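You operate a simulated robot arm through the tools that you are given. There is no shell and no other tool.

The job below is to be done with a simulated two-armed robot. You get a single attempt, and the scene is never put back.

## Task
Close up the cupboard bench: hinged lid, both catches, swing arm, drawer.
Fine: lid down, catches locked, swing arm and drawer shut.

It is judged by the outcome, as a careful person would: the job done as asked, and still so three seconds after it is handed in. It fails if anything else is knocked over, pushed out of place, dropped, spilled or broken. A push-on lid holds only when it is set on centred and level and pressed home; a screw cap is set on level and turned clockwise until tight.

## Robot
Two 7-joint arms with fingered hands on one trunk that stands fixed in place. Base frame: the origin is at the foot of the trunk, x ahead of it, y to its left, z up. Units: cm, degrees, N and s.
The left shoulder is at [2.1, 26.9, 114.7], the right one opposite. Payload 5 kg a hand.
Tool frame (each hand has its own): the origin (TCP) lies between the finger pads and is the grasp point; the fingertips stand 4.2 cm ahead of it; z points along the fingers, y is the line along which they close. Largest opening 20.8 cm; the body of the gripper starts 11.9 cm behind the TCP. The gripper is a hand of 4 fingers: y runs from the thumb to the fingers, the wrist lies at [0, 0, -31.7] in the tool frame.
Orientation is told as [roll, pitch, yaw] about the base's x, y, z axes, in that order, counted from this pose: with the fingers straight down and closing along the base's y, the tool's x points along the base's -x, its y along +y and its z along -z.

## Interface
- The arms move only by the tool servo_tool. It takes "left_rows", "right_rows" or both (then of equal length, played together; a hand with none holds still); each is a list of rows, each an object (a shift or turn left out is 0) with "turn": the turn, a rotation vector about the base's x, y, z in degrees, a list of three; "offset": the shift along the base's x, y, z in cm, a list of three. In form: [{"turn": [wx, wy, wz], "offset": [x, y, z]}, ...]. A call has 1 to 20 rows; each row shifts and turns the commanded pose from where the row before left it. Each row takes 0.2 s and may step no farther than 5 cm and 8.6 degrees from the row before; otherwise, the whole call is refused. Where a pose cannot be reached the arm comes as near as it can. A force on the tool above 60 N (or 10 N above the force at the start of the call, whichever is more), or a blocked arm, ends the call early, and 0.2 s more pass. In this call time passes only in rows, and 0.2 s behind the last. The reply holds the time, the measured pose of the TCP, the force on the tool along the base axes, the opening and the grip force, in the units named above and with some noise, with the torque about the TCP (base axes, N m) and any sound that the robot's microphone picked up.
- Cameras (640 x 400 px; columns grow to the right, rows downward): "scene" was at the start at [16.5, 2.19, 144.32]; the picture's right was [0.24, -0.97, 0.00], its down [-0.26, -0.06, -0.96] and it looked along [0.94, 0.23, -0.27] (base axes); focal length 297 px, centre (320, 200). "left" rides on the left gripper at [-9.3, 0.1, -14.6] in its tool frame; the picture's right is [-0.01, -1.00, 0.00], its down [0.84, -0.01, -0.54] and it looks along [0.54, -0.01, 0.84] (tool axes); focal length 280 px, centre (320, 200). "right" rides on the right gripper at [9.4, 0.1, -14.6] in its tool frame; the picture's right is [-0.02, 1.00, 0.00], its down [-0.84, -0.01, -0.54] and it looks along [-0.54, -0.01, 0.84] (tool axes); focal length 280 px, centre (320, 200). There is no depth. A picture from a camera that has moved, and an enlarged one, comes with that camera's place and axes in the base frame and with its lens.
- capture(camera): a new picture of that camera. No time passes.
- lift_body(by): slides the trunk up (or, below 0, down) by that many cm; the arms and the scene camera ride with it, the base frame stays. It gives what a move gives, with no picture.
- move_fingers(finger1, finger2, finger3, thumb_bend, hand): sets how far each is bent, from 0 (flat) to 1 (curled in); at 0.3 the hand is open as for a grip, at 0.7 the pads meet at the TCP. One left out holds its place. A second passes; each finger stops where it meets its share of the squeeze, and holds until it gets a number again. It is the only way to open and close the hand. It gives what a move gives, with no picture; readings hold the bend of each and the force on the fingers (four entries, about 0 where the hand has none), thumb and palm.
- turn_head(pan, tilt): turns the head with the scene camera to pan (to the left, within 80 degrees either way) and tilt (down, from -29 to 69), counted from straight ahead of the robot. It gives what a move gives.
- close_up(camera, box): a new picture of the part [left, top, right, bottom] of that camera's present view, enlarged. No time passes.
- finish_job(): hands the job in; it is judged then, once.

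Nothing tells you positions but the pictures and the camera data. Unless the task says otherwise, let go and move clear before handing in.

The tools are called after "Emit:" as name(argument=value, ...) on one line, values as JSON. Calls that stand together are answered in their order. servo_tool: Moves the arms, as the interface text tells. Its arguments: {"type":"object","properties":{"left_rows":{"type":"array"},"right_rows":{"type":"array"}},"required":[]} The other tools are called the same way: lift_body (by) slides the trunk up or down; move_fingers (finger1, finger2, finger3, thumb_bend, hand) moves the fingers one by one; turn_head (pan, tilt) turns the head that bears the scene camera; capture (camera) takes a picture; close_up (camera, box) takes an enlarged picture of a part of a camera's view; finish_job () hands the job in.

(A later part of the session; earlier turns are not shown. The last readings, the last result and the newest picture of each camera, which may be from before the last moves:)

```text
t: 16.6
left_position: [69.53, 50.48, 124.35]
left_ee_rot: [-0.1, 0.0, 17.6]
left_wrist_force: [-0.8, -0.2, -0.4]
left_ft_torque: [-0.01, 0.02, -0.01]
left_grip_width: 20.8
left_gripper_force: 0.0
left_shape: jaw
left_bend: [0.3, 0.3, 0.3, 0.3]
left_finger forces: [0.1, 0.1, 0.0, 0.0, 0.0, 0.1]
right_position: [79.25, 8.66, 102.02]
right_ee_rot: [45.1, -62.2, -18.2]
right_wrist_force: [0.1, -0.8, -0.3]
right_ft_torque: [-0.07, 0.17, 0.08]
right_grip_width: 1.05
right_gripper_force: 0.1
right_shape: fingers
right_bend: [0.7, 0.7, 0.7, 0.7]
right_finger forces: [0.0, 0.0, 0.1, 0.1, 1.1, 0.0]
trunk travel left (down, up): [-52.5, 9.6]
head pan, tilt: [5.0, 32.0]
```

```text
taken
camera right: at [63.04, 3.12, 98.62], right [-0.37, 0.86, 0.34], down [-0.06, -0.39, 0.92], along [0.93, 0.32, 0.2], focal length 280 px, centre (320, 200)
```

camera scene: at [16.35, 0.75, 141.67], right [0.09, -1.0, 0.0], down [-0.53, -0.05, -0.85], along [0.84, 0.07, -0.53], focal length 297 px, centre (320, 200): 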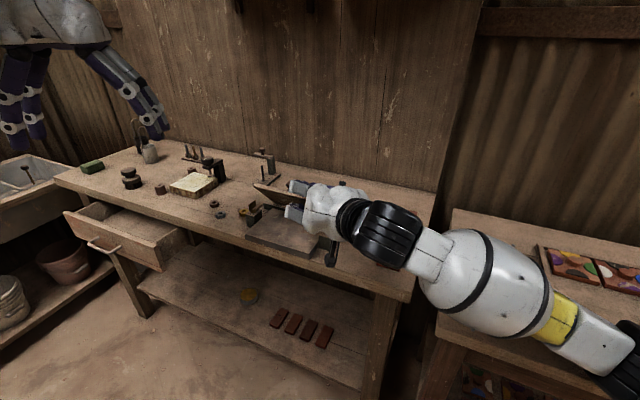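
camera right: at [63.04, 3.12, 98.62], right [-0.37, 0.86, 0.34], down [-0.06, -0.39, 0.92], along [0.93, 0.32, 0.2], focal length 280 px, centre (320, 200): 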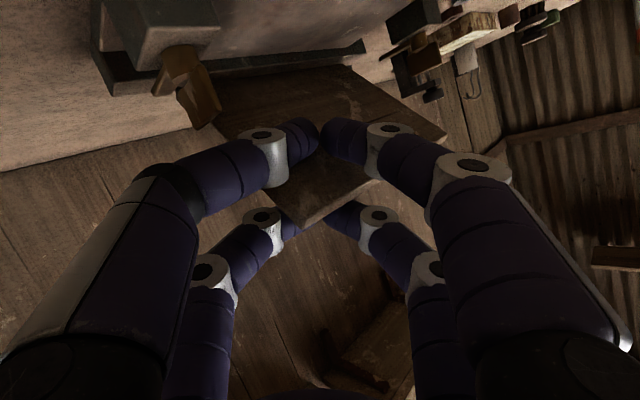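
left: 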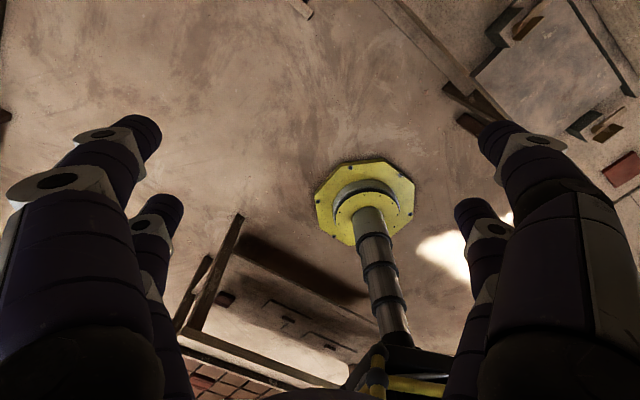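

The lid is at about 45° and resting on the thumb. I'll slide the fork out backwards along its own axis so the lid can drop the last bit.

Emit:
servo_tool(right_rows=[{"offset": [-1.63, -0.94, 0.7]}, {"offset": [-1.63, -0.94, 0.7]}, {"offset": [-1.63, -0.94, 0.7]}, {"offset": [-1.63, -0.94, 0.7]}, {"offset": [-1.63, -0.94, 0.7]}, {"offset": [-1.63, -0.94, 0.7]}])

Emit:
capture(camera="scene")

Emit:
capture(camera="right")

```text
t: 18.0
left_position: [69.52, 50.37, 124.33]
left_ee_rot: [0.0, 0.0, 17.5]
left_wrist_force: [-0.5, 0.1, -0.7]
left_ft_torque: [-0.03, -0.03, -0.02]
left_grip_width: 20.79
left_gripper_force: 0.0
left_shape: jaw
left_bend: [0.3, 0.3, 0.3, 0.3]
left_finger forces: [0.0, 0.0, 0.0, 0.0, 0.0, 0.0]
right_position: [69.3, 3.03, 106.03]
right_ee_rot: [45.1, -62.1, -18.1]
right_wrist_force: [0.0, -1.1, 0.9]
right_ft_torque: [-0.02, -0.02, 0.07]
right_grip_width: 1.05
right_gripper_force: 0.2
right_shape: fingers
right_bend: [0.7, 0.7, 0.7, 0.7]
right_finger forces: [0.0, 0.0, 0.1, 0.0, 0.0, 0.0]
trunk travel left (down, up): [-52.5, 9.6]
head pan, tilt: [5.0, 32.0]
```

```text
taken
camera scene: at [16.34, 0.75, 141.67], right [0.09, -1.0, 0.0], down [-0.53, -0.05, -0.85], along [0.84, 0.07, -0.53], focal length 297 px, centre (320, 200)
```

scene: 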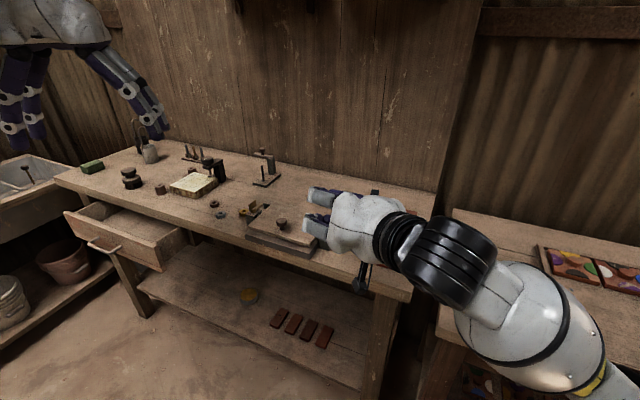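

```text
taken
camera right: at [53.13, -2.46, 102.62], right [-0.37, 0.86, 0.34], down [-0.06, -0.39, 0.92], along [0.93, 0.32, 0.19], focal length 280 px, centre (320, 200)
```

right: 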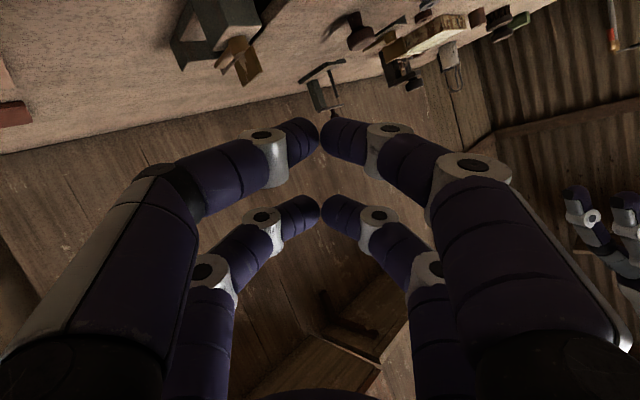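

The lid has dropped flat on the slab, and its own knob is now showing on top. Next are the catches: I'll lift the right hand clear and turn it so it points forward and down, with finger 1 straight as a probe.

Emit:
servo_tool(right_rows=[{"offset": [-1, -1, 2]}, {"offset": [-0.5, -0.8, 1.2], "turn": [-7.5, 1.52, 2.95]}, {"offset": [-0.5, -0.8, 1.2], "turn": [-7.5, 1.52, 2.95]}, {"offset": [-0.5, -0.8, 1.2], "turn": [-7.5, 1.52, 2.95]}, {"offset": [-0.5, -0.8, 1.2], "turn": [-7.5, 1.52, 2.95]}, {"offset": [-0.5, -0.8, 1.2], "turn": [-7.5, 1.52, 2.95]}, {"offset": [-0.5, -0.8, 1.2], "turn": [-7.5, 1.52, 2.95]}, {"offset": [-0.5, -0.8, 1.2], "turn": [-7.5, 1.52, 2.95]}, {"offset": [-0.5, -0.8, 1.2], "turn": [-7.5, 1.52, 2.95]}, {"offset": [-0.5, -0.8, 1.2], "turn": [-7.5, 1.52, 2.95]}, {"offset": [-0.5, -0.8, 1.2], "turn": [-7.5, 1.52, 2.95]}, {"offset": [-0.5, -0.8, 1.2], "turn": [-7.5, 1.52, 2.95]}])

Emit:
move_fingers(hand="right", finger1=0.35, thumb_bend=1.0)

Emit:
capture(camera="scene")

Emit:
capture(camera="right")

Emit:
close_up(camera="scene", box=[200, 140, 360, 270])

```text
t: 20.6
left_position: [69.39, 50.4, 124.28]
left_ee_rot: [0.0, 0.1, 17.6]
left_wrist_force: [-1.0, 0.8, 0.1]
left_ft_torque: [-0.05, -0.09, -0.01]
left_grip_width: 20.79
left_gripper_force: 0.0
left_shape: jaw
left_bend: [0.3, 0.3, 0.3, 0.3]
left_finger forces: [0.1, 0.0, 0.0, 0.0, 0.0, 0.0]
right_position: [62.72, -6.56, 121.46]
right_ee_rot: [-30.0, -0.2, 71.4]
right_wrist_force: [-0.3, -0.2, -0.2]
right_ft_torque: [-0.02, -0.06, 0.02]
right_grip_width: 1.09
right_gripper_force: 0.1
right_shape: fingers
right_bend: [0.7, 0.7, 0.7, 0.7]
right_finger forces: [0.1, 0.0, 0.1, 0.1, 0.1, 0.0]
trunk travel left (down, up): [-52.5, 9.6]
head pan, tilt: [5.0, 32.0]
```

```text
t: 21.6
left_position: [69.49, 50.36, 124.25]
left_ee_rot: [0.0, 0.0, 17.6]
left_wrist_force: [-0.5, -0.7, 0.1]
left_ft_torque: [0.0, -0.01, 0.01]
left_grip_width: 20.8
left_gripper_force: 0.1
left_shape: jaw
left_bend: [0.3, 0.3, 0.3, 0.3]
left_finger forces: [0.0, 0.0, 0.1, 0.1, 0.1, 0.1]
right_position: [62.9, -6.62, 121.41]
right_ee_rot: [-29.9, -0.3, 71.3]
right_wrist_force: [-0.3, -0.4, 0.4]
right_ft_torque: [0.0, -0.01, -0.02]
right_grip_width: 7.52
right_gripper_force: 0.0
right_shape: fingers
right_bend: [0.35, 0.7, 0.7, 1.0]
right_finger forces: [0.0, 0.0, 0.0, 0.0, 0.1, 0.0]
trunk travel left (down, up): [-52.5, 9.6]
head pan, tilt: [5.0, 32.0]
```

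```text
taken
camera scene: at [16.37, 0.76, 141.67], right [0.09, -1.0, 0.0], down [-0.53, -0.05, -0.85], along [0.84, 0.07, -0.53], focal length 297 px, centre (320, 200)
```

scene: 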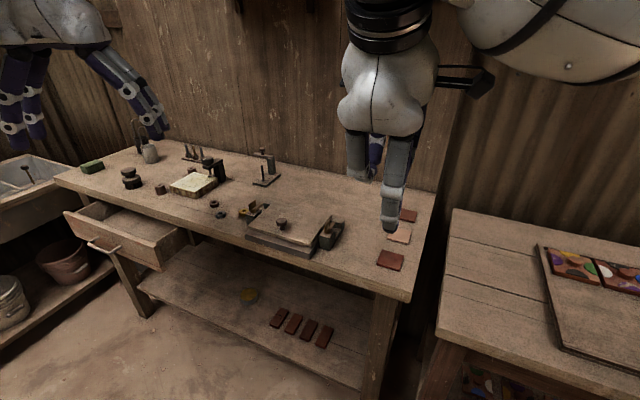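

```text
taken
camera right: at [52.69, -13.25, 133.9], right [-0.82, 0.29, -0.5], down [0.03, 0.88, 0.48], along [0.58, 0.38, -0.72], focal length 280 px, centre (320, 200)
```

right: 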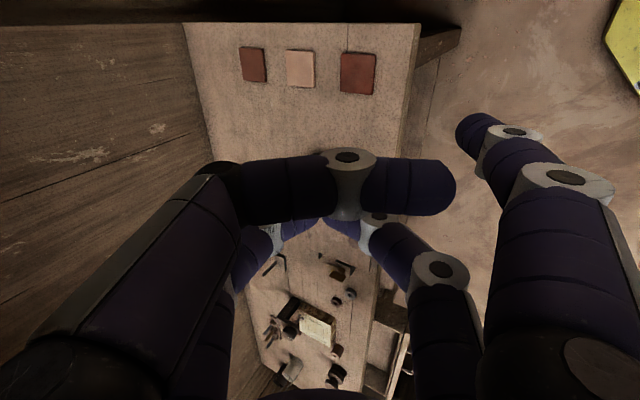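

```text
3.08 times, centred on (280, 205) of scene
camera zoom: at [16.37, 0.76, 141.67], right [0.09, -1.0, 0.0], down [-0.53, -0.05, -0.85], along [0.84, 0.07, -0.53], focal length 914 px, centre (443, 185)
```

zoom: 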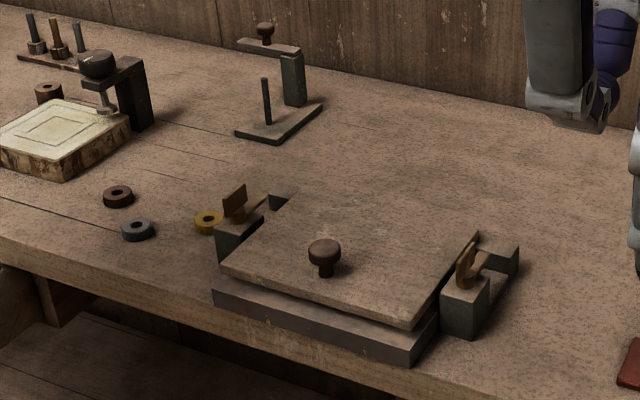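

The lid now lies on the slab, with its knob on top. I'll zoom in to check that it is fully seated and to measure finger 1's tip.

Emit:
close_up(camera="scene", box=[235, 190, 355, 270])

Emit:
close_up(camera="scene", box=[310, 200, 360, 255])

Emit:
close_up(camera="scene", box=[330, 130, 430, 250])

```text
5.00 times, centred on (295, 230) of scene
camera zoom: at [16.37, 0.76, 141.67], right [0.09, -1.0, 0.0], down [-0.53, -0.05, -0.85], along [0.84, 0.07, -0.53], focal length 1485 px, centre (445, 50)
```

zoom: 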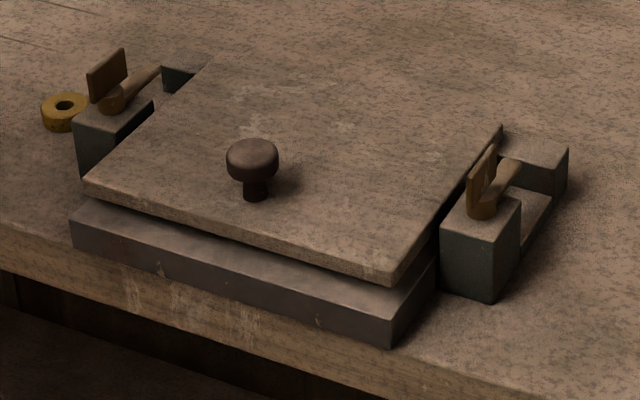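

```text
7.27 times, centred on (335, 228) of scene
camera zoom: at [16.37, 0.76, 141.67], right [0.09, -1.0, 0.0], down [-0.53, -0.05, -0.85], along [0.84, 0.07, -0.53], focal length 2160 px, centre (211, 0)
```

zoom: 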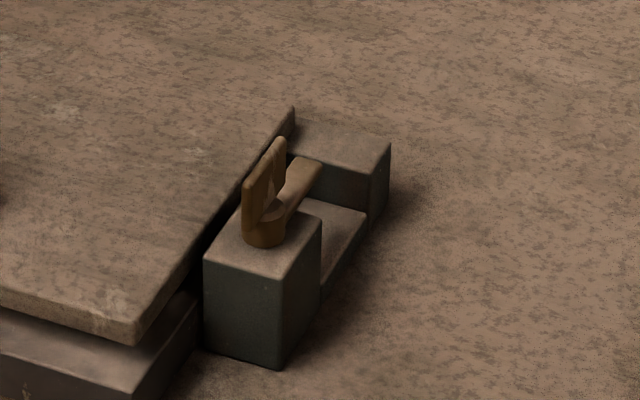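

```text
3.33 times, centred on (380, 190) of scene
camera zoom: at [16.37, 0.76, 141.67], right [0.09, -1.0, 0.0], down [-0.53, -0.05, -0.85], along [0.84, 0.07, -0.53], focal length 990 px, centre (120, 233)
```

zoom: 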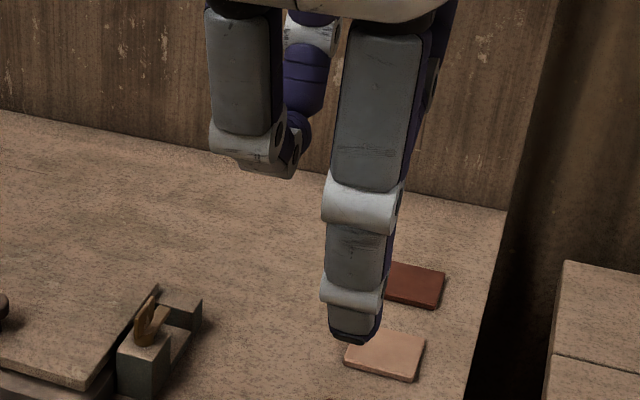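

The lid top is at about z=91.7, below the catch arms at 92.5 and up, so it looks seated. Finger 1's tip triangulates to tool (3.0, 10.8, 5.7). I'll stand the hand more upright so the probe finger is vertical, then re-measure it.

Emit:
servo_tool(right_rows=[{"turn": [2.33, 7.13, 0]}, {"turn": [2.33, 7.13, 0]}])

Emit:
move_fingers(hand="right", finger1=0.27)

Emit:
close_up(camera="scene", box=[330, 130, 450, 260])

Emit:
capture(camera="right")

```text
t: 22.2
left_position: [69.5, 50.36, 124.23]
left_ee_rot: [0.0, 0.0, 17.6]
left_wrist_force: [0.9, -0.1, -0.8]
left_ft_torque: [0.0, 0.04, -0.01]
left_grip_width: 20.79
left_gripper_force: 0.1
left_shape: jaw
left_bend: [0.3, 0.3, 0.3, 0.3]
left_finger forces: [0.1, 0.0, 0.0, 0.0, 0.0, 0.1]
right_position: [62.68, -6.59, 121.39]
right_ee_rot: [-14.8, -0.1, 71.2]
right_wrist_force: [1.0, 0.4, -0.5]
right_ft_torque: [0.03, 0.02, -0.02]
right_grip_width: 7.52
right_gripper_force: 0.1
right_shape: fingers
right_bend: [0.35, 0.7, 0.7, 1.0]
right_finger forces: [0.0, 0.0, 0.0, 0.0, 0.0, 0.0]
trunk travel left (down, up): [-52.5, 9.6]
head pan, tilt: [5.0, 32.0]
```

```text
t: 23.2
left_position: [69.58, 50.38, 124.21]
left_ee_rot: [-0.1, 0.0, 17.5]
left_wrist_force: [0.1, 0.5, 0.2]
left_ft_torque: [-0.01, -0.02, 0.01]
left_grip_width: 20.78
left_gripper_force: 0.2
left_shape: jaw
left_bend: [0.3, 0.3, 0.3, 0.3]
left_finger forces: [0.0, 0.1, 0.0, 0.0, 0.0, 0.0]
right_position: [62.75, -6.66, 121.41]
right_ee_rot: [-14.8, -0.1, 71.3]
right_wrist_force: [0.1, -0.6, 0.3]
right_ft_torque: [-0.02, 0.02, -0.02]
right_grip_width: 8.3
right_gripper_force: 0.1
right_shape: fingers
right_bend: [0.27, 0.7, 0.7, 1.0]
right_finger forces: [0.0, 0.0, 0.0, 0.0, 0.0, 0.0]
trunk travel left (down, up): [-52.5, 9.6]
head pan, tilt: [5.0, 32.0]
```

```text
3.08 times, centred on (390, 195) of scene
camera zoom: at [16.35, 0.76, 141.67], right [0.09, -1.0, 0.0], down [-0.53, -0.05, -0.85], along [0.84, 0.07, -0.53], focal length 914 px, centre (105, 215)
```

zoom: 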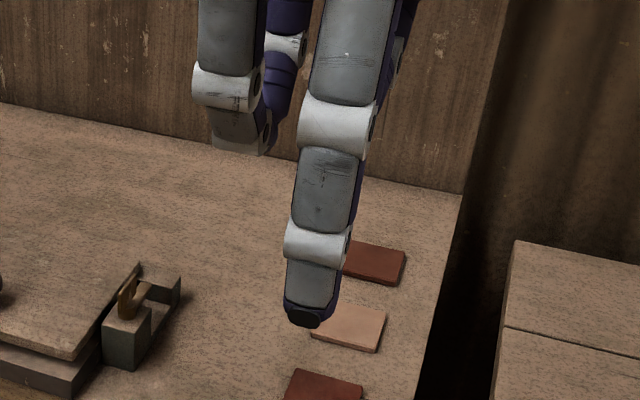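

```text
taken
camera right: at [55.96, -14.33, 135.4], right [-0.91, 0.33, -0.26], down [0.15, 0.84, 0.53], along [0.39, 0.44, -0.81], focal length 280 px, centre (320, 200)
```

right: 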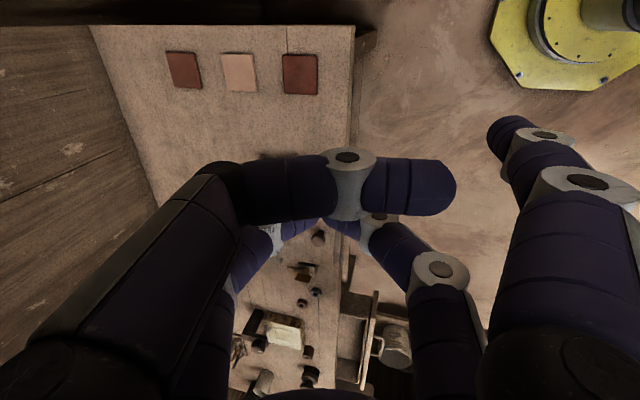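

Finger 1's tip now sits at tool (2.8, 12.1, 4.4) and the finger is vertical. For better reach I'll turn the hand back by about 89° so finger 1 is on the left, and raise the trunk a little.

Emit:
servo_tool(right_rows=[{"offset": [0.6, -0.7, -0.3], "turn": [0, 0, -8.12]}, {"offset": [0.6, -0.7, -0.3], "turn": [0, 0, -8.12]}, {"offset": [0.6, -0.7, -0.3], "turn": [0, 0, -8.12]}, {"offset": [0.6, -0.7, -0.3], "turn": [0, 0, -8.12]}, {"offset": [0.6, -0.7, -0.3], "turn": [0, 0, -8.12]}, {"offset": [0.6, -0.7, -0.3], "turn": [0, 0, -8.12]}, {"offset": [0.6, -0.7, -0.3], "turn": [0, 0, -8.12]}, {"offset": [0.6, -0.7, -0.3], "turn": [0, 0, -8.12]}, {"offset": [0.6, -0.7, -0.3], "turn": [0, 0, -8.12]}, {"offset": [0.6, -0.7, -0.3], "turn": [0, 0, -8.12]}, {"offset": [0.6, -0.7, -0.3], "turn": [0, 0, -8.12]}])

Emit:
lift_body(by=5)

Emit:
capture(camera="scene")

Emit:
capture(camera="right")

```text
t: 25.6
left_position: [69.6, 50.33, 124.07]
left_ee_rot: [0.0, 0.0, 17.6]
left_wrist_force: [0.5, -0.6, 0.5]
left_ft_torque: [0.01, 0.02, 0.02]
left_grip_width: 20.79
left_gripper_force: 0.0
left_shape: jaw
left_bend: [0.3, 0.3, 0.3, 0.3]
left_finger forces: [0.1, 0.0, 0.1, 0.1, 0.0, 0.0]
right_position: [69.17, -14.5, 118.12]
right_ee_rot: [-14.9, -0.1, -18.3]
right_wrist_force: [1.0, -0.9, 0.9]
right_ft_torque: [-0.01, 0.03, 0.05]
right_grip_width: 8.29
right_gripper_force: 0.0
right_shape: fingers
right_bend: [0.27, 0.7, 0.7, 1.0]
right_finger forces: [0.0, 0.1, 0.0, 0.0, 0.1, 0.0]
trunk travel left (down, up): [-52.5, 9.6]
head pan, tilt: [5.0, 32.0]
```

```text
t: 26.5
left_position: [69.58, 50.44, 129.18]
left_ee_rot: [0.0, 0.0, 17.5]
left_wrist_force: [-0.5, 0.4, -0.2]
left_ft_torque: [-0.03, 0.07, 0.01]
left_grip_width: 20.78
left_gripper_force: 0.0
left_shape: jaw
left_bend: [0.3, 0.3, 0.3, 0.3]
left_finger forces: [0.1, 0.0, 0.1, 0.0, 0.1, 0.0]
right_position: [69.39, -14.37, 123.03]
right_ee_rot: [-14.8, -0.1, -18.2]
right_wrist_force: [0.8, -0.3, -0.4]
right_ft_torque: [-0.02, 0.03, -0.03]
right_grip_width: 8.33
right_gripper_force: 0.1
right_shape: fingers
right_bend: [0.27, 0.7, 0.7, 1.0]
right_finger forces: [0.0, 0.0, 0.0, 0.0, 0.0, 0.1]
trunk travel left (down, up): [-57.5, 4.6]
head pan, tilt: [5.0, 32.0]
```

```text
taken
camera scene: at [16.29, 0.76, 146.66], right [0.09, -1.0, 0.0], down [-0.53, -0.05, -0.85], along [0.84, 0.07, -0.53], focal length 297 px, centre (320, 200)
```

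scene: 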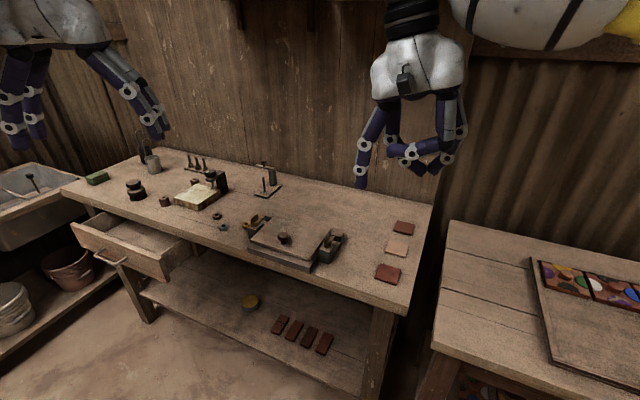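

```text
taken
camera right: at [61.58, -7.84, 137.05], right [0.31, 0.91, -0.26], down [0.84, -0.14, 0.52], along [0.44, -0.38, -0.81], focal length 280 px, centre (320, 200)
```

right: 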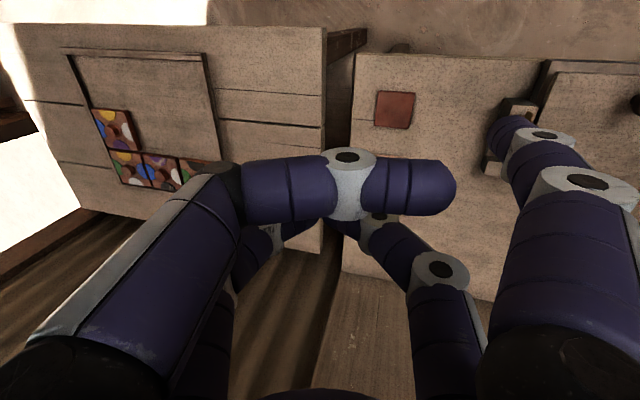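

The predicted tip position matches the picture. Next I'll move the probe above the start point beside the right catch's arm.

Emit:
servo_tool(right_rows=[{"offset": [2.02, 0.86, -3.1]}, {"offset": [2.02, 0.86, -3.1]}, {"offset": [2.02, 0.86, -3.1]}, {"offset": [2.02, 0.86, -3.1]}, {"offset": [2.02, 0.86, -3.1]}])

Emit:
close_up(camera="scene", box=[290, 180, 390, 270])

Emit:
close_up(camera="right", box=[440, 40, 640, 240])

```text
t: 27.7
left_position: [69.65, 50.57, 129.01]
left_ee_rot: [-0.1, 0.2, 17.6]
left_wrist_force: [2.2, 0.5, -0.9]
left_ft_torque: [-0.06, 0.2, -0.01]
left_grip_width: 20.82
left_gripper_force: 0.0
left_shape: jaw
left_bend: [0.3, 0.3, 0.3, 0.3]
left_finger forces: [0.0, 0.0, 0.0, 0.1, 0.0, 0.0]
right_position: [79.69, -10.05, 107.13]
right_ee_rot: [-15.0, -0.1, -18.1]
right_wrist_force: [1.2, -0.2, 0.2]
right_ft_torque: [-0.02, 0.14, -0.02]
right_grip_width: 8.31
right_gripper_force: 0.1
right_shape: fingers
right_bend: [0.27, 0.7, 0.7, 1.0]
right_finger forces: [0.1, 0.0, 0.0, 0.0, 0.1, 0.1]
trunk travel left (down, up): [-57.5, 4.6]
head pan, tilt: [5.0, 32.0]
```

```text
4.44 times, centred on (340, 225) of scene
camera zoom: at [16.4, 0.83, 146.64], right [0.09, -1.0, 0.0], down [-0.53, -0.05, -0.85], along [0.84, 0.07, -0.53], focal length 1320 px, centre (231, 89)
```

zoom: 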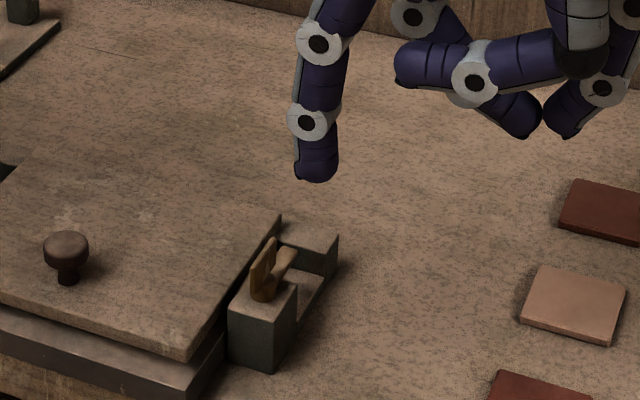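

```text
2.00 times, centred on (540, 140) of right
camera zoom: at [71.87, -3.51, 121.17], right [0.31, 0.91, -0.26], down [0.84, -0.14, 0.52], along [0.44, -0.38, -0.81], focal length 561 px, centre (-120, 320)
```

zoom: 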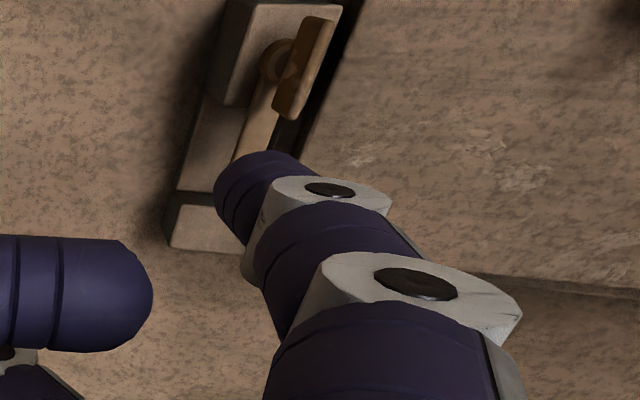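

The wrist view shows the catch clearly: hub, paddle above it, and the arm pointing back, with my finger to its right. I'll lower the fingertip beside the arm to about z=93.

Emit:
servo_tool(right_rows=[{"offset": [0, 0, -2.2]}, {"offset": [0, 0, -2.2]}, {"offset": [0, 0, -2.2]}])

Emit:
close_up(camera="scene", box=[310, 205, 370, 260])

Emit:
close_up(camera="right", box=[440, 0, 640, 200])

```text
t: 28.5
left_position: [69.68, 50.3, 129.22]
left_ee_rot: [-0.1, 0.2, 17.5]
left_wrist_force: [0.9, -0.3, -1.6]
left_ft_torque: [0.02, 0.16, 0.04]
left_grip_width: 20.77
left_gripper_force: 0.0
left_shape: jaw
left_bend: [0.3, 0.3, 0.3, 0.3]
left_finger forces: [0.0, 0.0, 0.0, 0.0, 0.0, 0.1]
right_position: [79.58, -10.01, 100.72]
right_ee_rot: [-14.9, 0.0, -18.3]
right_wrist_force: [1.2, -0.9, -0.4]
right_ft_torque: [0.01, 0.11, -0.05]
right_grip_width: 8.3
right_gripper_force: 0.1
right_shape: fingers
right_bend: [0.27, 0.7, 0.7, 1.0]
right_finger forces: [0.1, 0.0, 0.0, 0.1, 0.1, 0.1]
trunk travel left (down, up): [-57.5, 4.6]
head pan, tilt: [5.0, 32.0]
```

```text
7.27 times, centred on (340, 232) of scene
camera zoom: at [16.41, 0.78, 146.65], right [0.09, -1.0, 0.0], down [-0.53, -0.05, -0.85], along [0.84, 0.07, -0.53], focal length 2160 px, centre (174, -36)
```

zoom: 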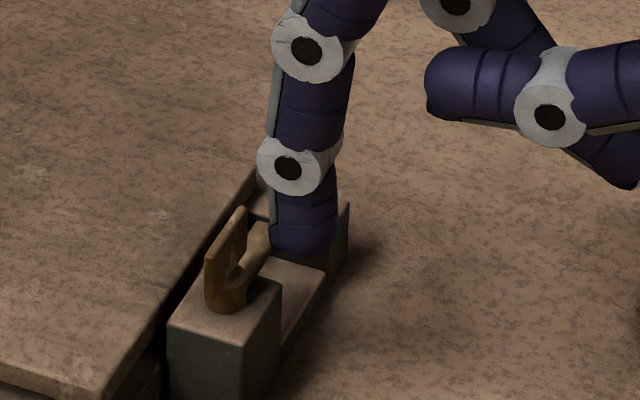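

```text
2.00 times, centred on (540, 100) of right
camera zoom: at [71.72, -3.41, 114.76], right [0.32, 0.91, -0.26], down [0.84, -0.14, 0.52], along [0.44, -0.38, -0.81], focal length 561 px, centre (-120, 400)
```

zoom: 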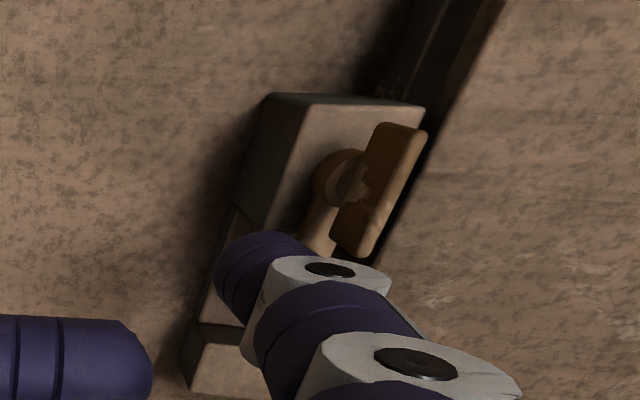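

The fingertip is just right of the arm. I'll start sweeping it around the hub toward the left.

Emit:
servo_tool(right_rows=[{"offset": [0.309, 0.951, 0]}, {"offset": [0.532, 0.7, 0]}, {"offset": [0.326, 0.808, 0]}, {"offset": [0.104, 0.871, 0]}])

Emit:
close_up(camera="scene", box=[310, 205, 370, 260])

Emit:
close_up(camera="right", box=[440, 0, 640, 200])

```text
t: 29.5
left_position: [69.57, 50.42, 129.25]
left_ee_rot: [0.0, 0.1, 17.5]
left_wrist_force: [0.7, 1.0, 0.4]
left_ft_torque: [-0.05, -0.04, 0.0]
left_grip_width: 20.77
left_gripper_force: 0.0
left_shape: jaw
left_bend: [0.3, 0.3, 0.3, 0.3]
left_finger forces: [0.1, 0.1, 0.0, 0.0, 0.0, 0.0]
right_position: [80.55, -6.9, 100.9]
right_ee_rot: [-15.0, -0.2, -18.2]
right_wrist_force: [-0.1, -0.4, 0.2]
right_ft_torque: [0.03, -0.02, 0.01]
right_grip_width: 8.33
right_gripper_force: 0.0
right_shape: fingers
right_bend: [0.27, 0.7, 0.7, 1.0]
right_finger forces: [0.0, 0.1, 0.0, 0.0, 0.0, 0.0]
trunk travel left (down, up): [-57.5, 4.6]
head pan, tilt: [5.0, 32.0]
```

```text
7.27 times, centred on (340, 232) of scene
camera zoom: at [16.21, 0.77, 146.69], right [0.09, -1.0, 0.0], down [-0.53, -0.05, -0.85], along [0.84, 0.07, -0.53], focal length 2160 px, centre (174, -36)
```

zoom: 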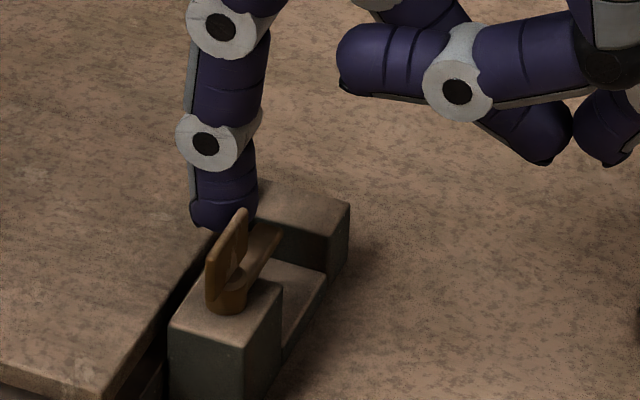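

```text
2.00 times, centred on (540, 100) of right
camera zoom: at [72.75, -0.29, 114.96], right [0.31, 0.91, -0.26], down [0.84, -0.14, 0.53], along [0.44, -0.38, -0.81], focal length 561 px, centre (-120, 400)
```

zoom: 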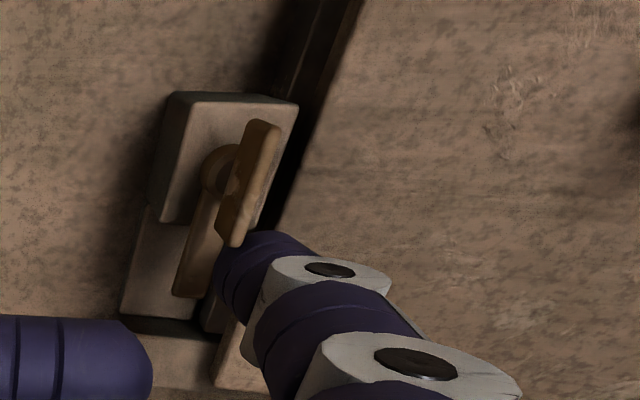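

The fingertip passed just above the arm without moving it: no force, and the arm still points back. I'll push the taller paddle instead: bring the finger round on its left side and press its front half to the right, which turns the arm in over the lid.

Emit:
servo_tool(right_rows=[{"offset": [0.49, 1.52, 0]}, {"offset": [-2.14, 0.695, 0]}, {"offset": [-2.14, 0.695, 0]}])

Emit:
close_up(camera="scene", box=[310, 205, 370, 260])

Emit:
close_up(camera="right", box=[400, 0, 600, 200])

```text
t: 30.3
left_position: [69.5, 50.48, 129.02]
left_ee_rot: [0.0, 0.0, 17.6]
left_wrist_force: [-0.7, 0.9, -0.4]
left_ft_torque: [-0.13, -0.05, 0.01]
left_grip_width: 20.79
left_gripper_force: 0.0
left_shape: jaw
left_bend: [0.3, 0.3, 0.3, 0.3]
left_finger forces: [0.0, 0.0, 0.0, 0.1, 0.1, 0.1]
right_position: [76.82, -3.78, 100.77]
right_ee_rot: [-14.9, -0.1, -18.1]
right_wrist_force: [0.3, 0.5, 0.0]
right_ft_torque: [-0.09, 0.02, 0.0]
right_grip_width: 8.3
right_gripper_force: 0.0
right_shape: fingers
right_bend: [0.27, 0.7, 0.7, 1.0]
right_finger forces: [0.1, 0.0, 0.0, 0.0, 0.1, 0.1]
trunk travel left (down, up): [-57.5, 4.6]
head pan, tilt: [5.0, 32.0]
```

```text
7.27 times, centred on (340, 232) of scene
camera zoom: at [16.26, 0.85, 146.68], right [0.09, -1.0, 0.0], down [-0.53, -0.05, -0.85], along [0.84, 0.07, -0.53], focal length 2160 px, centre (174, -36)
```

zoom: 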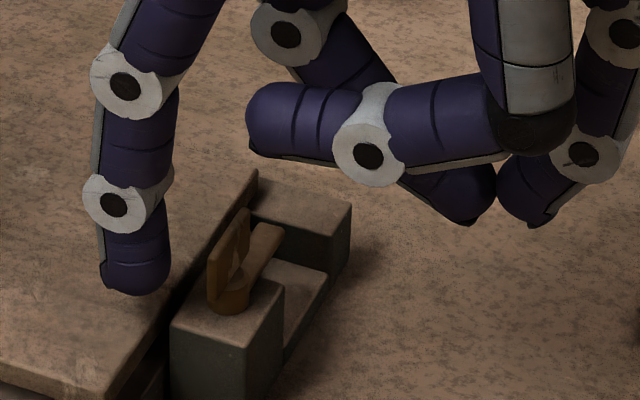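

```text
2.00 times, centred on (500, 100) of right
camera zoom: at [68.97, 2.79, 114.84], right [0.31, 0.91, -0.26], down [0.84, -0.14, 0.53], along [0.44, -0.38, -0.81], focal length 561 px, centre (-40, 400)
```

zoom: 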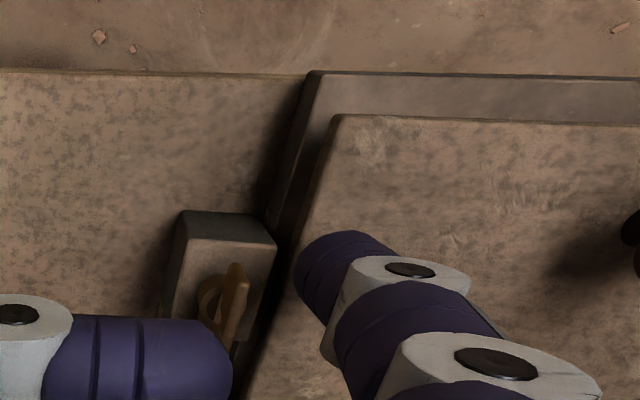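

The finger is left of the paddle at its front end, as intended. I'll push to the right along the paddle's arc.

Emit:
servo_tool(right_rows=[{"offset": [-0.417, -1.284, 0]}, {"offset": [-0.493, -0.418, 0]}, {"offset": [-0.322, -0.569, 0]}, {"offset": [-0.115, -0.646, 0]}])

Emit:
close_up(camera="scene", box=[310, 205, 370, 260])

Emit:
close_up(camera="right", box=[400, 0, 600, 200])

```text
t: 31.3
left_position: [69.43, 50.32, 129.17]
left_ee_rot: [0.0, -0.1, 17.4]
left_wrist_force: [-0.4, 0.3, 0.7]
left_ft_torque: [-0.01, 0.02, 0.01]
left_grip_width: 20.78
left_gripper_force: 0.0
left_shape: jaw
left_bend: [0.3, 0.3, 0.3, 0.3]
left_finger forces: [0.0, 0.0, 0.1, 0.0, 0.0, 0.0]
right_position: [75.74, -6.94, 100.8]
right_ee_rot: [-14.9, -0.1, -18.1]
right_wrist_force: [-1.1, 1.3, 1.9]
right_ft_torque: [0.2, 0.06, 0.09]
right_grip_width: 8.43
right_gripper_force: 0.8
right_shape: fingers
right_bend: [0.26, 0.7, 0.7, 1.0]
right_finger forces: [1.4, 0.0, 0.0, 0.1, 0.0, 0.0]
trunk travel left (down, up): [-57.5, 4.6]
head pan, tilt: [5.0, 32.0]
```

```text
7.27 times, centred on (340, 232) of scene
camera zoom: at [16.26, 0.75, 146.68], right [0.09, -1.0, 0.0], down [-0.53, -0.05, -0.85], along [0.84, 0.07, -0.53], focal length 2160 px, centre (174, -36)
```

zoom: 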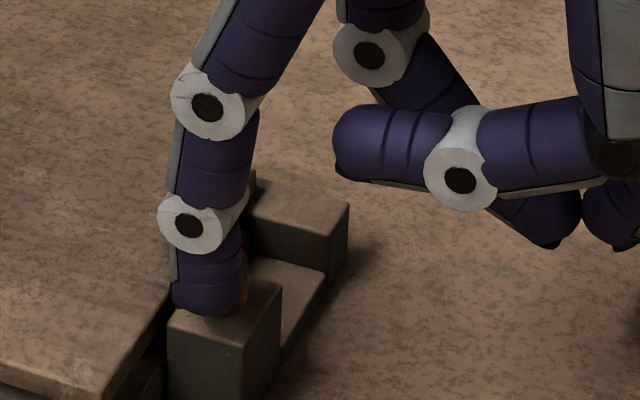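

```text
2.00 times, centred on (500, 100) of right
camera zoom: at [67.86, -0.31, 114.89], right [0.32, 0.91, -0.26], down [0.84, -0.14, 0.53], along [0.44, -0.38, -0.81], focal length 561 px, centre (-40, 400)
```

zoom: 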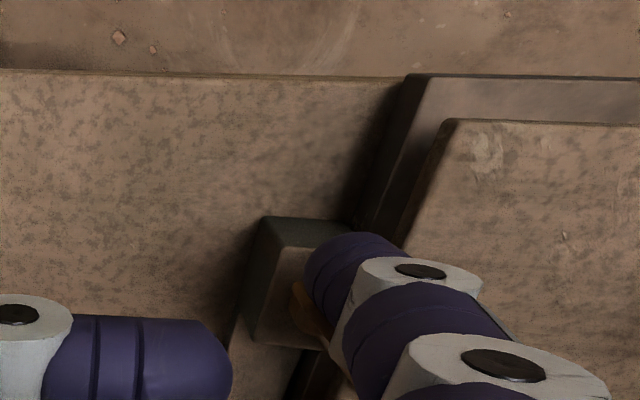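

The paddle is turning with only about 1.4 N on the finger. I'll continue the arc to its end.

Emit:
servo_tool(right_rows=[{"offset": [0.119, -0.638, 0]}, {"offset": [0.135, -0.296, 0]}, {"offset": [0.185, -0.27, 0]}])

Emit:
close_up(camera="scene", box=[310, 205, 370, 260])

Emit:
close_up(camera="right", box=[400, 0, 600, 200])

```text
t: 32.1
left_position: [69.5, 50.32, 129.15]
left_ee_rot: [0.0, -0.1, 17.5]
left_wrist_force: [0.5, -0.9, -0.2]
left_ft_torque: [0.02, -0.01, 0.01]
left_grip_width: 20.78
left_gripper_force: 0.0
left_shape: jaw
left_bend: [0.3, 0.3, 0.3, 0.3]
left_finger forces: [0.0, 0.0, 0.0, 0.0, 0.0, 0.1]
right_position: [75.93, -7.94, 100.98]
right_ee_rot: [-14.9, -0.1, -18.0]
right_wrist_force: [-7.3, 4.6, -1.8]
right_ft_torque: [0.13, 0.45, 0.94]
right_grip_width: 8.52
right_gripper_force: 4.7
right_shape: fingers
right_bend: [0.25, 0.7, 0.7, 1.0]
right_finger forces: [9.3, 0.0, 0.1, 0.1, 0.1, 0.0]
trunk travel left (down, up): [-57.5, 4.6]
head pan, tilt: [5.0, 32.0]
```

```text
7.27 times, centred on (340, 232) of scene
camera zoom: at [16.22, 0.8, 146.68], right [0.09, -1.0, 0.0], down [-0.53, -0.05, -0.85], along [0.84, 0.07, -0.53], focal length 2160 px, centre (174, -36)
```

zoom: 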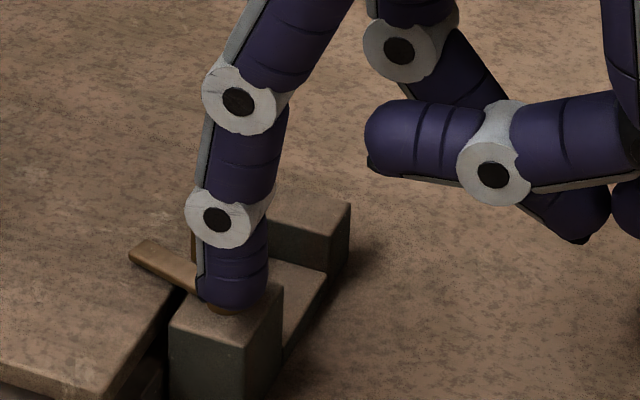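

```text
2.00 times, centred on (500, 100) of right
camera zoom: at [68.11, -1.33, 115.0], right [0.31, 0.91, -0.26], down [0.84, -0.14, 0.52], along [0.44, -0.38, -0.81], focal length 561 px, centre (-40, 400)
```

zoom: 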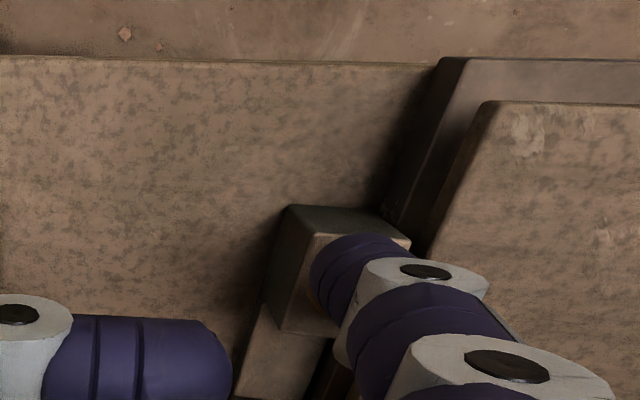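

The arm now lies over the lid, with about 9 N suggesting a stop. I'll back the finger off and check the angle.

Emit:
servo_tool(right_rows=[{"offset": [-1.9, 0.62, 0]}, {"offset": [-1.9, 0.62, 1]}, {"offset": [-0.5, -2, 3.5]}, {"offset": [0, -3, 3]}])

Emit:
close_up(camera="scene", box=[310, 205, 370, 260])

Emit:
close_up(camera="right", box=[440, 0, 640, 200])

```text
t: 33.1
left_position: [69.46, 50.27, 129.25]
left_ee_rot: [0.0, 0.0, 17.4]
left_wrist_force: [-1.1, 0.5, 0.5]
left_ft_torque: [0.06, -0.08, 0.01]
left_grip_width: 20.76
left_gripper_force: 0.1
left_shape: jaw
left_bend: [0.3, 0.3, 0.3, 0.3]
left_finger forces: [0.0, 0.1, 0.0, 0.0, 0.0, 0.0]
right_position: [71.8, -11.63, 108.25]
right_ee_rot: [-14.9, -0.2, -18.1]
right_wrist_force: [-0.6, 0.8, -0.7]
right_ft_torque: [-0.07, -0.04, 0.04]
right_grip_width: 8.34
right_gripper_force: 0.0
right_shape: fingers
right_bend: [0.27, 0.7, 0.7, 1.0]
right_finger forces: [0.0, 0.1, 0.0, 0.0, 0.0, 0.0]
trunk travel left (down, up): [-57.5, 4.6]
head pan, tilt: [5.0, 32.0]
```

```text
7.27 times, centred on (340, 232) of scene
camera zoom: at [16.21, 0.74, 146.69], right [0.09, -1.0, 0.0], down [-0.53, -0.05, -0.85], along [0.85, 0.07, -0.53], focal length 2160 px, centre (174, -36)
```

zoom: 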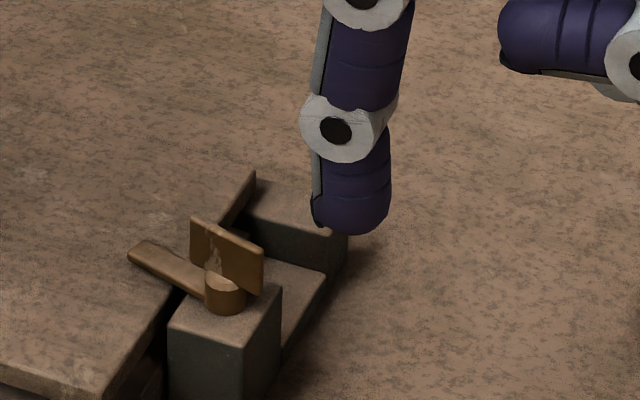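

```text
2.00 times, centred on (540, 100) of right
camera zoom: at [64.0, -5.09, 122.3], right [0.31, 0.91, -0.26], down [0.84, -0.14, 0.52], along [0.44, -0.38, -0.81], focal length 561 px, centre (-120, 400)
```

zoom: 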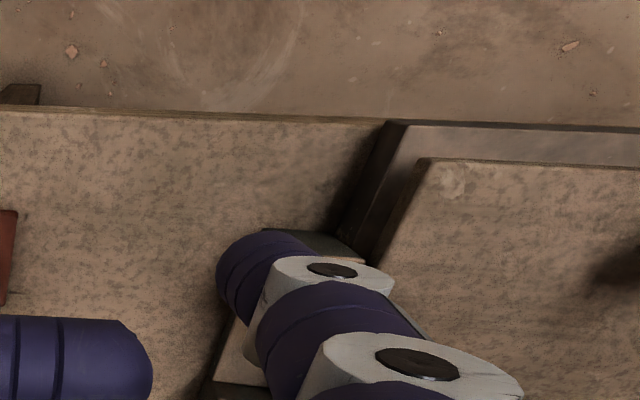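

The right catch arm reads about 80–83° of turn and had stiffened to 9 N. To make sure it is fully home I'll push the arm itself near its end, with more leverage, from behind.

Emit:
servo_tool(right_rows=[{"offset": [2.97, 2.3, 0]}, {"offset": [2.97, 2.3, 0]}, {"offset": [2.97, 2.3, 0]}, {"offset": [0, 0, -2.6]}, {"offset": [0, 0, -2.6]}, {"offset": [0, 0, -2.5]}])

Emit:
close_up(camera="scene", box=[310, 205, 370, 260])

Emit:
close_up(camera="right", box=[440, 0, 640, 200])

```text
t: 34.5
left_position: [69.62, 50.33, 129.09]
left_ee_rot: [-0.1, -0.1, 17.5]
left_wrist_force: [0.0, 0.3, 0.5]
left_ft_torque: [0.06, 0.07, 0.01]
left_grip_width: 20.79
left_gripper_force: 0.0
left_shape: jaw
left_bend: [0.3, 0.3, 0.3, 0.3]
left_finger forces: [0.0, 0.1, 0.0, 0.0, 0.1, 0.0]
right_position: [80.84, -4.7, 100.6]
right_ee_rot: [-14.8, -0.1, -18.3]
right_wrist_force: [-0.5, -0.2, 0.6]
right_ft_torque: [0.09, 0.08, -0.03]
right_grip_width: 8.34
right_gripper_force: 0.0
right_shape: fingers
right_bend: [0.27, 0.7, 0.7, 1.0]
right_finger forces: [0.0, 0.0, 0.0, 0.0, 0.1, 0.1]
trunk travel left (down, up): [-57.5, 4.6]
head pan, tilt: [5.0, 32.0]
```

```text
7.27 times, centred on (340, 232) of scene
camera zoom: at [16.31, 0.72, 146.67], right [0.09, -1.0, 0.0], down [-0.53, -0.05, -0.85], along [0.84, 0.07, -0.53], focal length 2160 px, centre (174, -36)
```

zoom: 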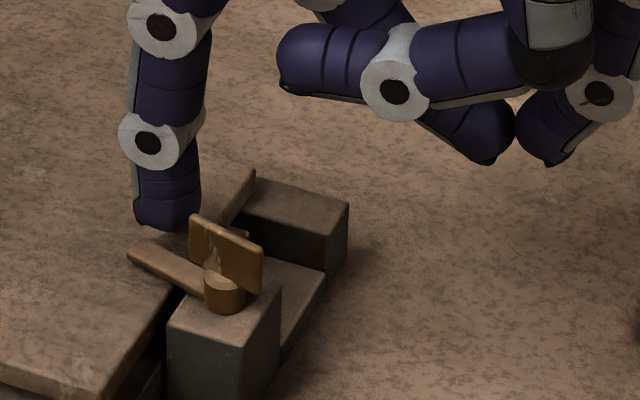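

```text
2.00 times, centred on (540, 100) of right
camera zoom: at [73.02, 1.78, 114.6], right [0.32, 0.91, -0.26], down [0.84, -0.14, 0.53], along [0.44, -0.38, -0.81], focal length 561 px, centre (-120, 400)
```

zoom: 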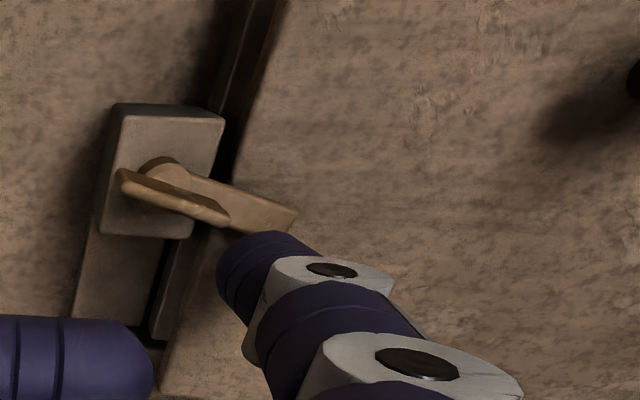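

From the wrist view the arm is about 12–15° short of square. I'll lower the tip slightly behind the arm and push it toward me.

Emit:
servo_tool(right_rows=[{"offset": [0, 0, -0.6]}, {"offset": [-0.57, 0.185, 0]}, {"offset": [-0.57, 0.185, 0]}])

Emit:
close_up(camera="right", box=[440, 0, 640, 200])

```text
t: 35.3
left_position: [69.49, 50.45, 129.16]
left_ee_rot: [0.0, 0.0, 17.6]
left_wrist_force: [0.0, 0.0, 0.1]
left_ft_torque: [-0.01, -0.01, -0.01]
left_grip_width: 20.81
left_gripper_force: 0.1
left_shape: jaw
left_bend: [0.3, 0.3, 0.3, 0.3]
left_finger forces: [0.1, 0.1, 0.0, 0.0, 0.0, 0.0]
right_position: [79.57, -4.3, 99.95]
right_ee_rot: [-14.9, -0.1, -18.2]
right_wrist_force: [-0.4, 0.2, -0.1]
right_ft_torque: [0.01, 0.03, 0.01]
right_grip_width: 8.34
right_gripper_force: 0.2
right_shape: fingers
right_bend: [0.27, 0.7, 0.7, 1.0]
right_finger forces: [0.0, 0.0, 0.0, 0.0, 0.0, 0.0]
trunk travel left (down, up): [-57.5, 4.6]
head pan, tilt: [5.0, 32.0]
```

```text
2.00 times, centred on (540, 100) of right
camera zoom: at [71.75, 2.24, 114.09], right [0.32, 0.91, -0.26], down [0.84, -0.14, 0.53], along [0.44, -0.38, -0.81], focal length 561 px, centre (-120, 400)
```

zoom: 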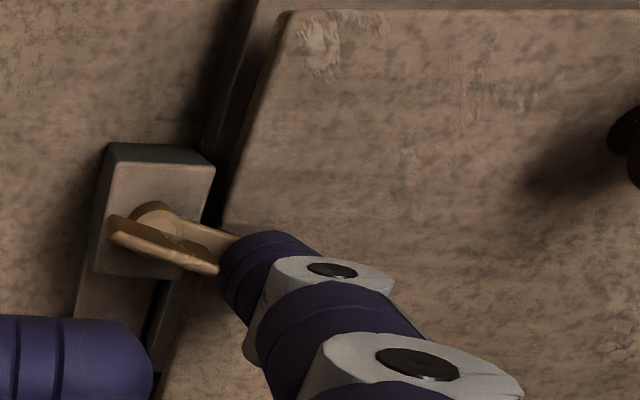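

No contact yet: the tip is still passing over the arm. I'll go back behind it and feel for the lid surface in small steps to get the height right.

Emit:
servo_tool(right_rows=[{"offset": [0.76, -0.25, 0]}, {"offset": [0.95, -0.31, 0]}, {"offset": [0, 0, -0.4]}])

Emit:
close_up(camera="right", box=[440, 0, 640, 200])

Emit:
close_up(camera="scene", box=[310, 205, 370, 260])

```text
t: 36.1
left_position: [69.58, 50.41, 129.23]
left_ee_rot: [0.0, 0.1, 17.5]
left_wrist_force: [0.7, 0.1, 0.0]
left_ft_torque: [0.0, 0.02, 0.01]
left_grip_width: 20.79
left_gripper_force: 0.0
left_shape: jaw
left_bend: [0.3, 0.3, 0.3, 0.3]
left_finger forces: [0.0, 0.0, 0.0, 0.0, 0.0, 0.0]
right_position: [81.4, -4.98, 99.78]
right_ee_rot: [-14.9, 0.0, -18.1]
right_wrist_force: [-0.1, -0.1, 0.5]
right_ft_torque: [-0.01, 0.0, 0.0]
right_grip_width: 8.32
right_gripper_force: 0.0
right_shape: fingers
right_bend: [0.27, 0.7, 0.7, 1.0]
right_finger forces: [0.1, 0.0, 0.0, 0.0, 0.1, 0.1]
trunk travel left (down, up): [-57.5, 4.6]
head pan, tilt: [5.0, 32.0]
```

```text
2.00 times, centred on (540, 100) of right
camera zoom: at [73.45, 1.66, 113.77], right [0.31, 0.91, -0.26], down [0.84, -0.14, 0.53], along [0.44, -0.38, -0.81], focal length 561 px, centre (-120, 400)
```

zoom: 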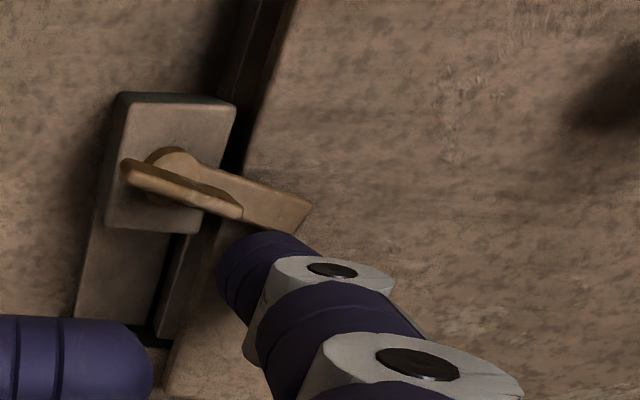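

```text
7.27 times, centred on (340, 232) of scene
camera zoom: at [16.27, 0.77, 146.68], right [0.09, -1.0, 0.0], down [-0.53, -0.05, -0.85], along [0.84, 0.07, -0.53], focal length 2160 px, centre (174, -36)
```

zoom: 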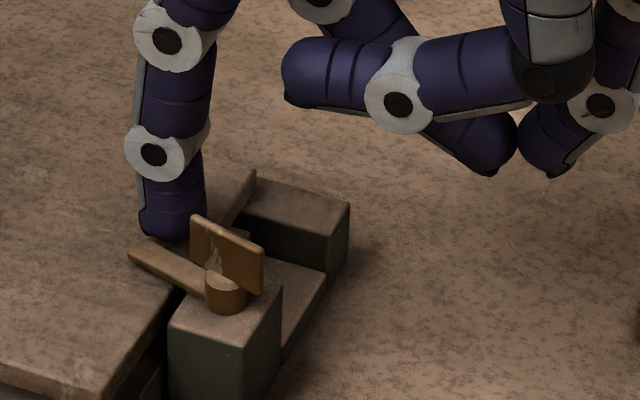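

No contact yet. I'll lower in further small steps.

Emit:
servo_tool(right_rows=[{"offset": [0, 0, -0.3]}, {"offset": [0, 0, -0.2]}])

```text
t: 36.7
left_position: [69.48, 50.33, 129.15]
left_ee_rot: [0.1, 0.1, 17.6]
left_wrist_force: [0.5, 0.7, 0.2]
left_ft_torque: [-0.01, 0.02, 0.02]
left_grip_width: 20.8
left_gripper_force: 0.1
left_shape: jaw
left_bend: [0.3, 0.3, 0.3, 0.3]
left_finger forces: [0.1, 0.0, 0.0, 0.0, 0.0, 0.1]
right_position: [81.25, -5.07, 99.3]
right_ee_rot: [-14.8, -0.2, -18.2]
right_wrist_force: [3.1, -1.0, 3.3]
right_ft_torque: [0.22, -0.11, -0.21]
right_grip_width: 8.34
right_gripper_force: 1.4
right_shape: fingers
right_bend: [0.27, 0.7, 0.7, 1.0]
right_finger forces: [2.4, 0.0, 0.0, 0.0, 0.0, 0.0]
trunk travel left (down, up): [-57.5, 4.6]
head pan, tilt: [5.0, 32.0]
```

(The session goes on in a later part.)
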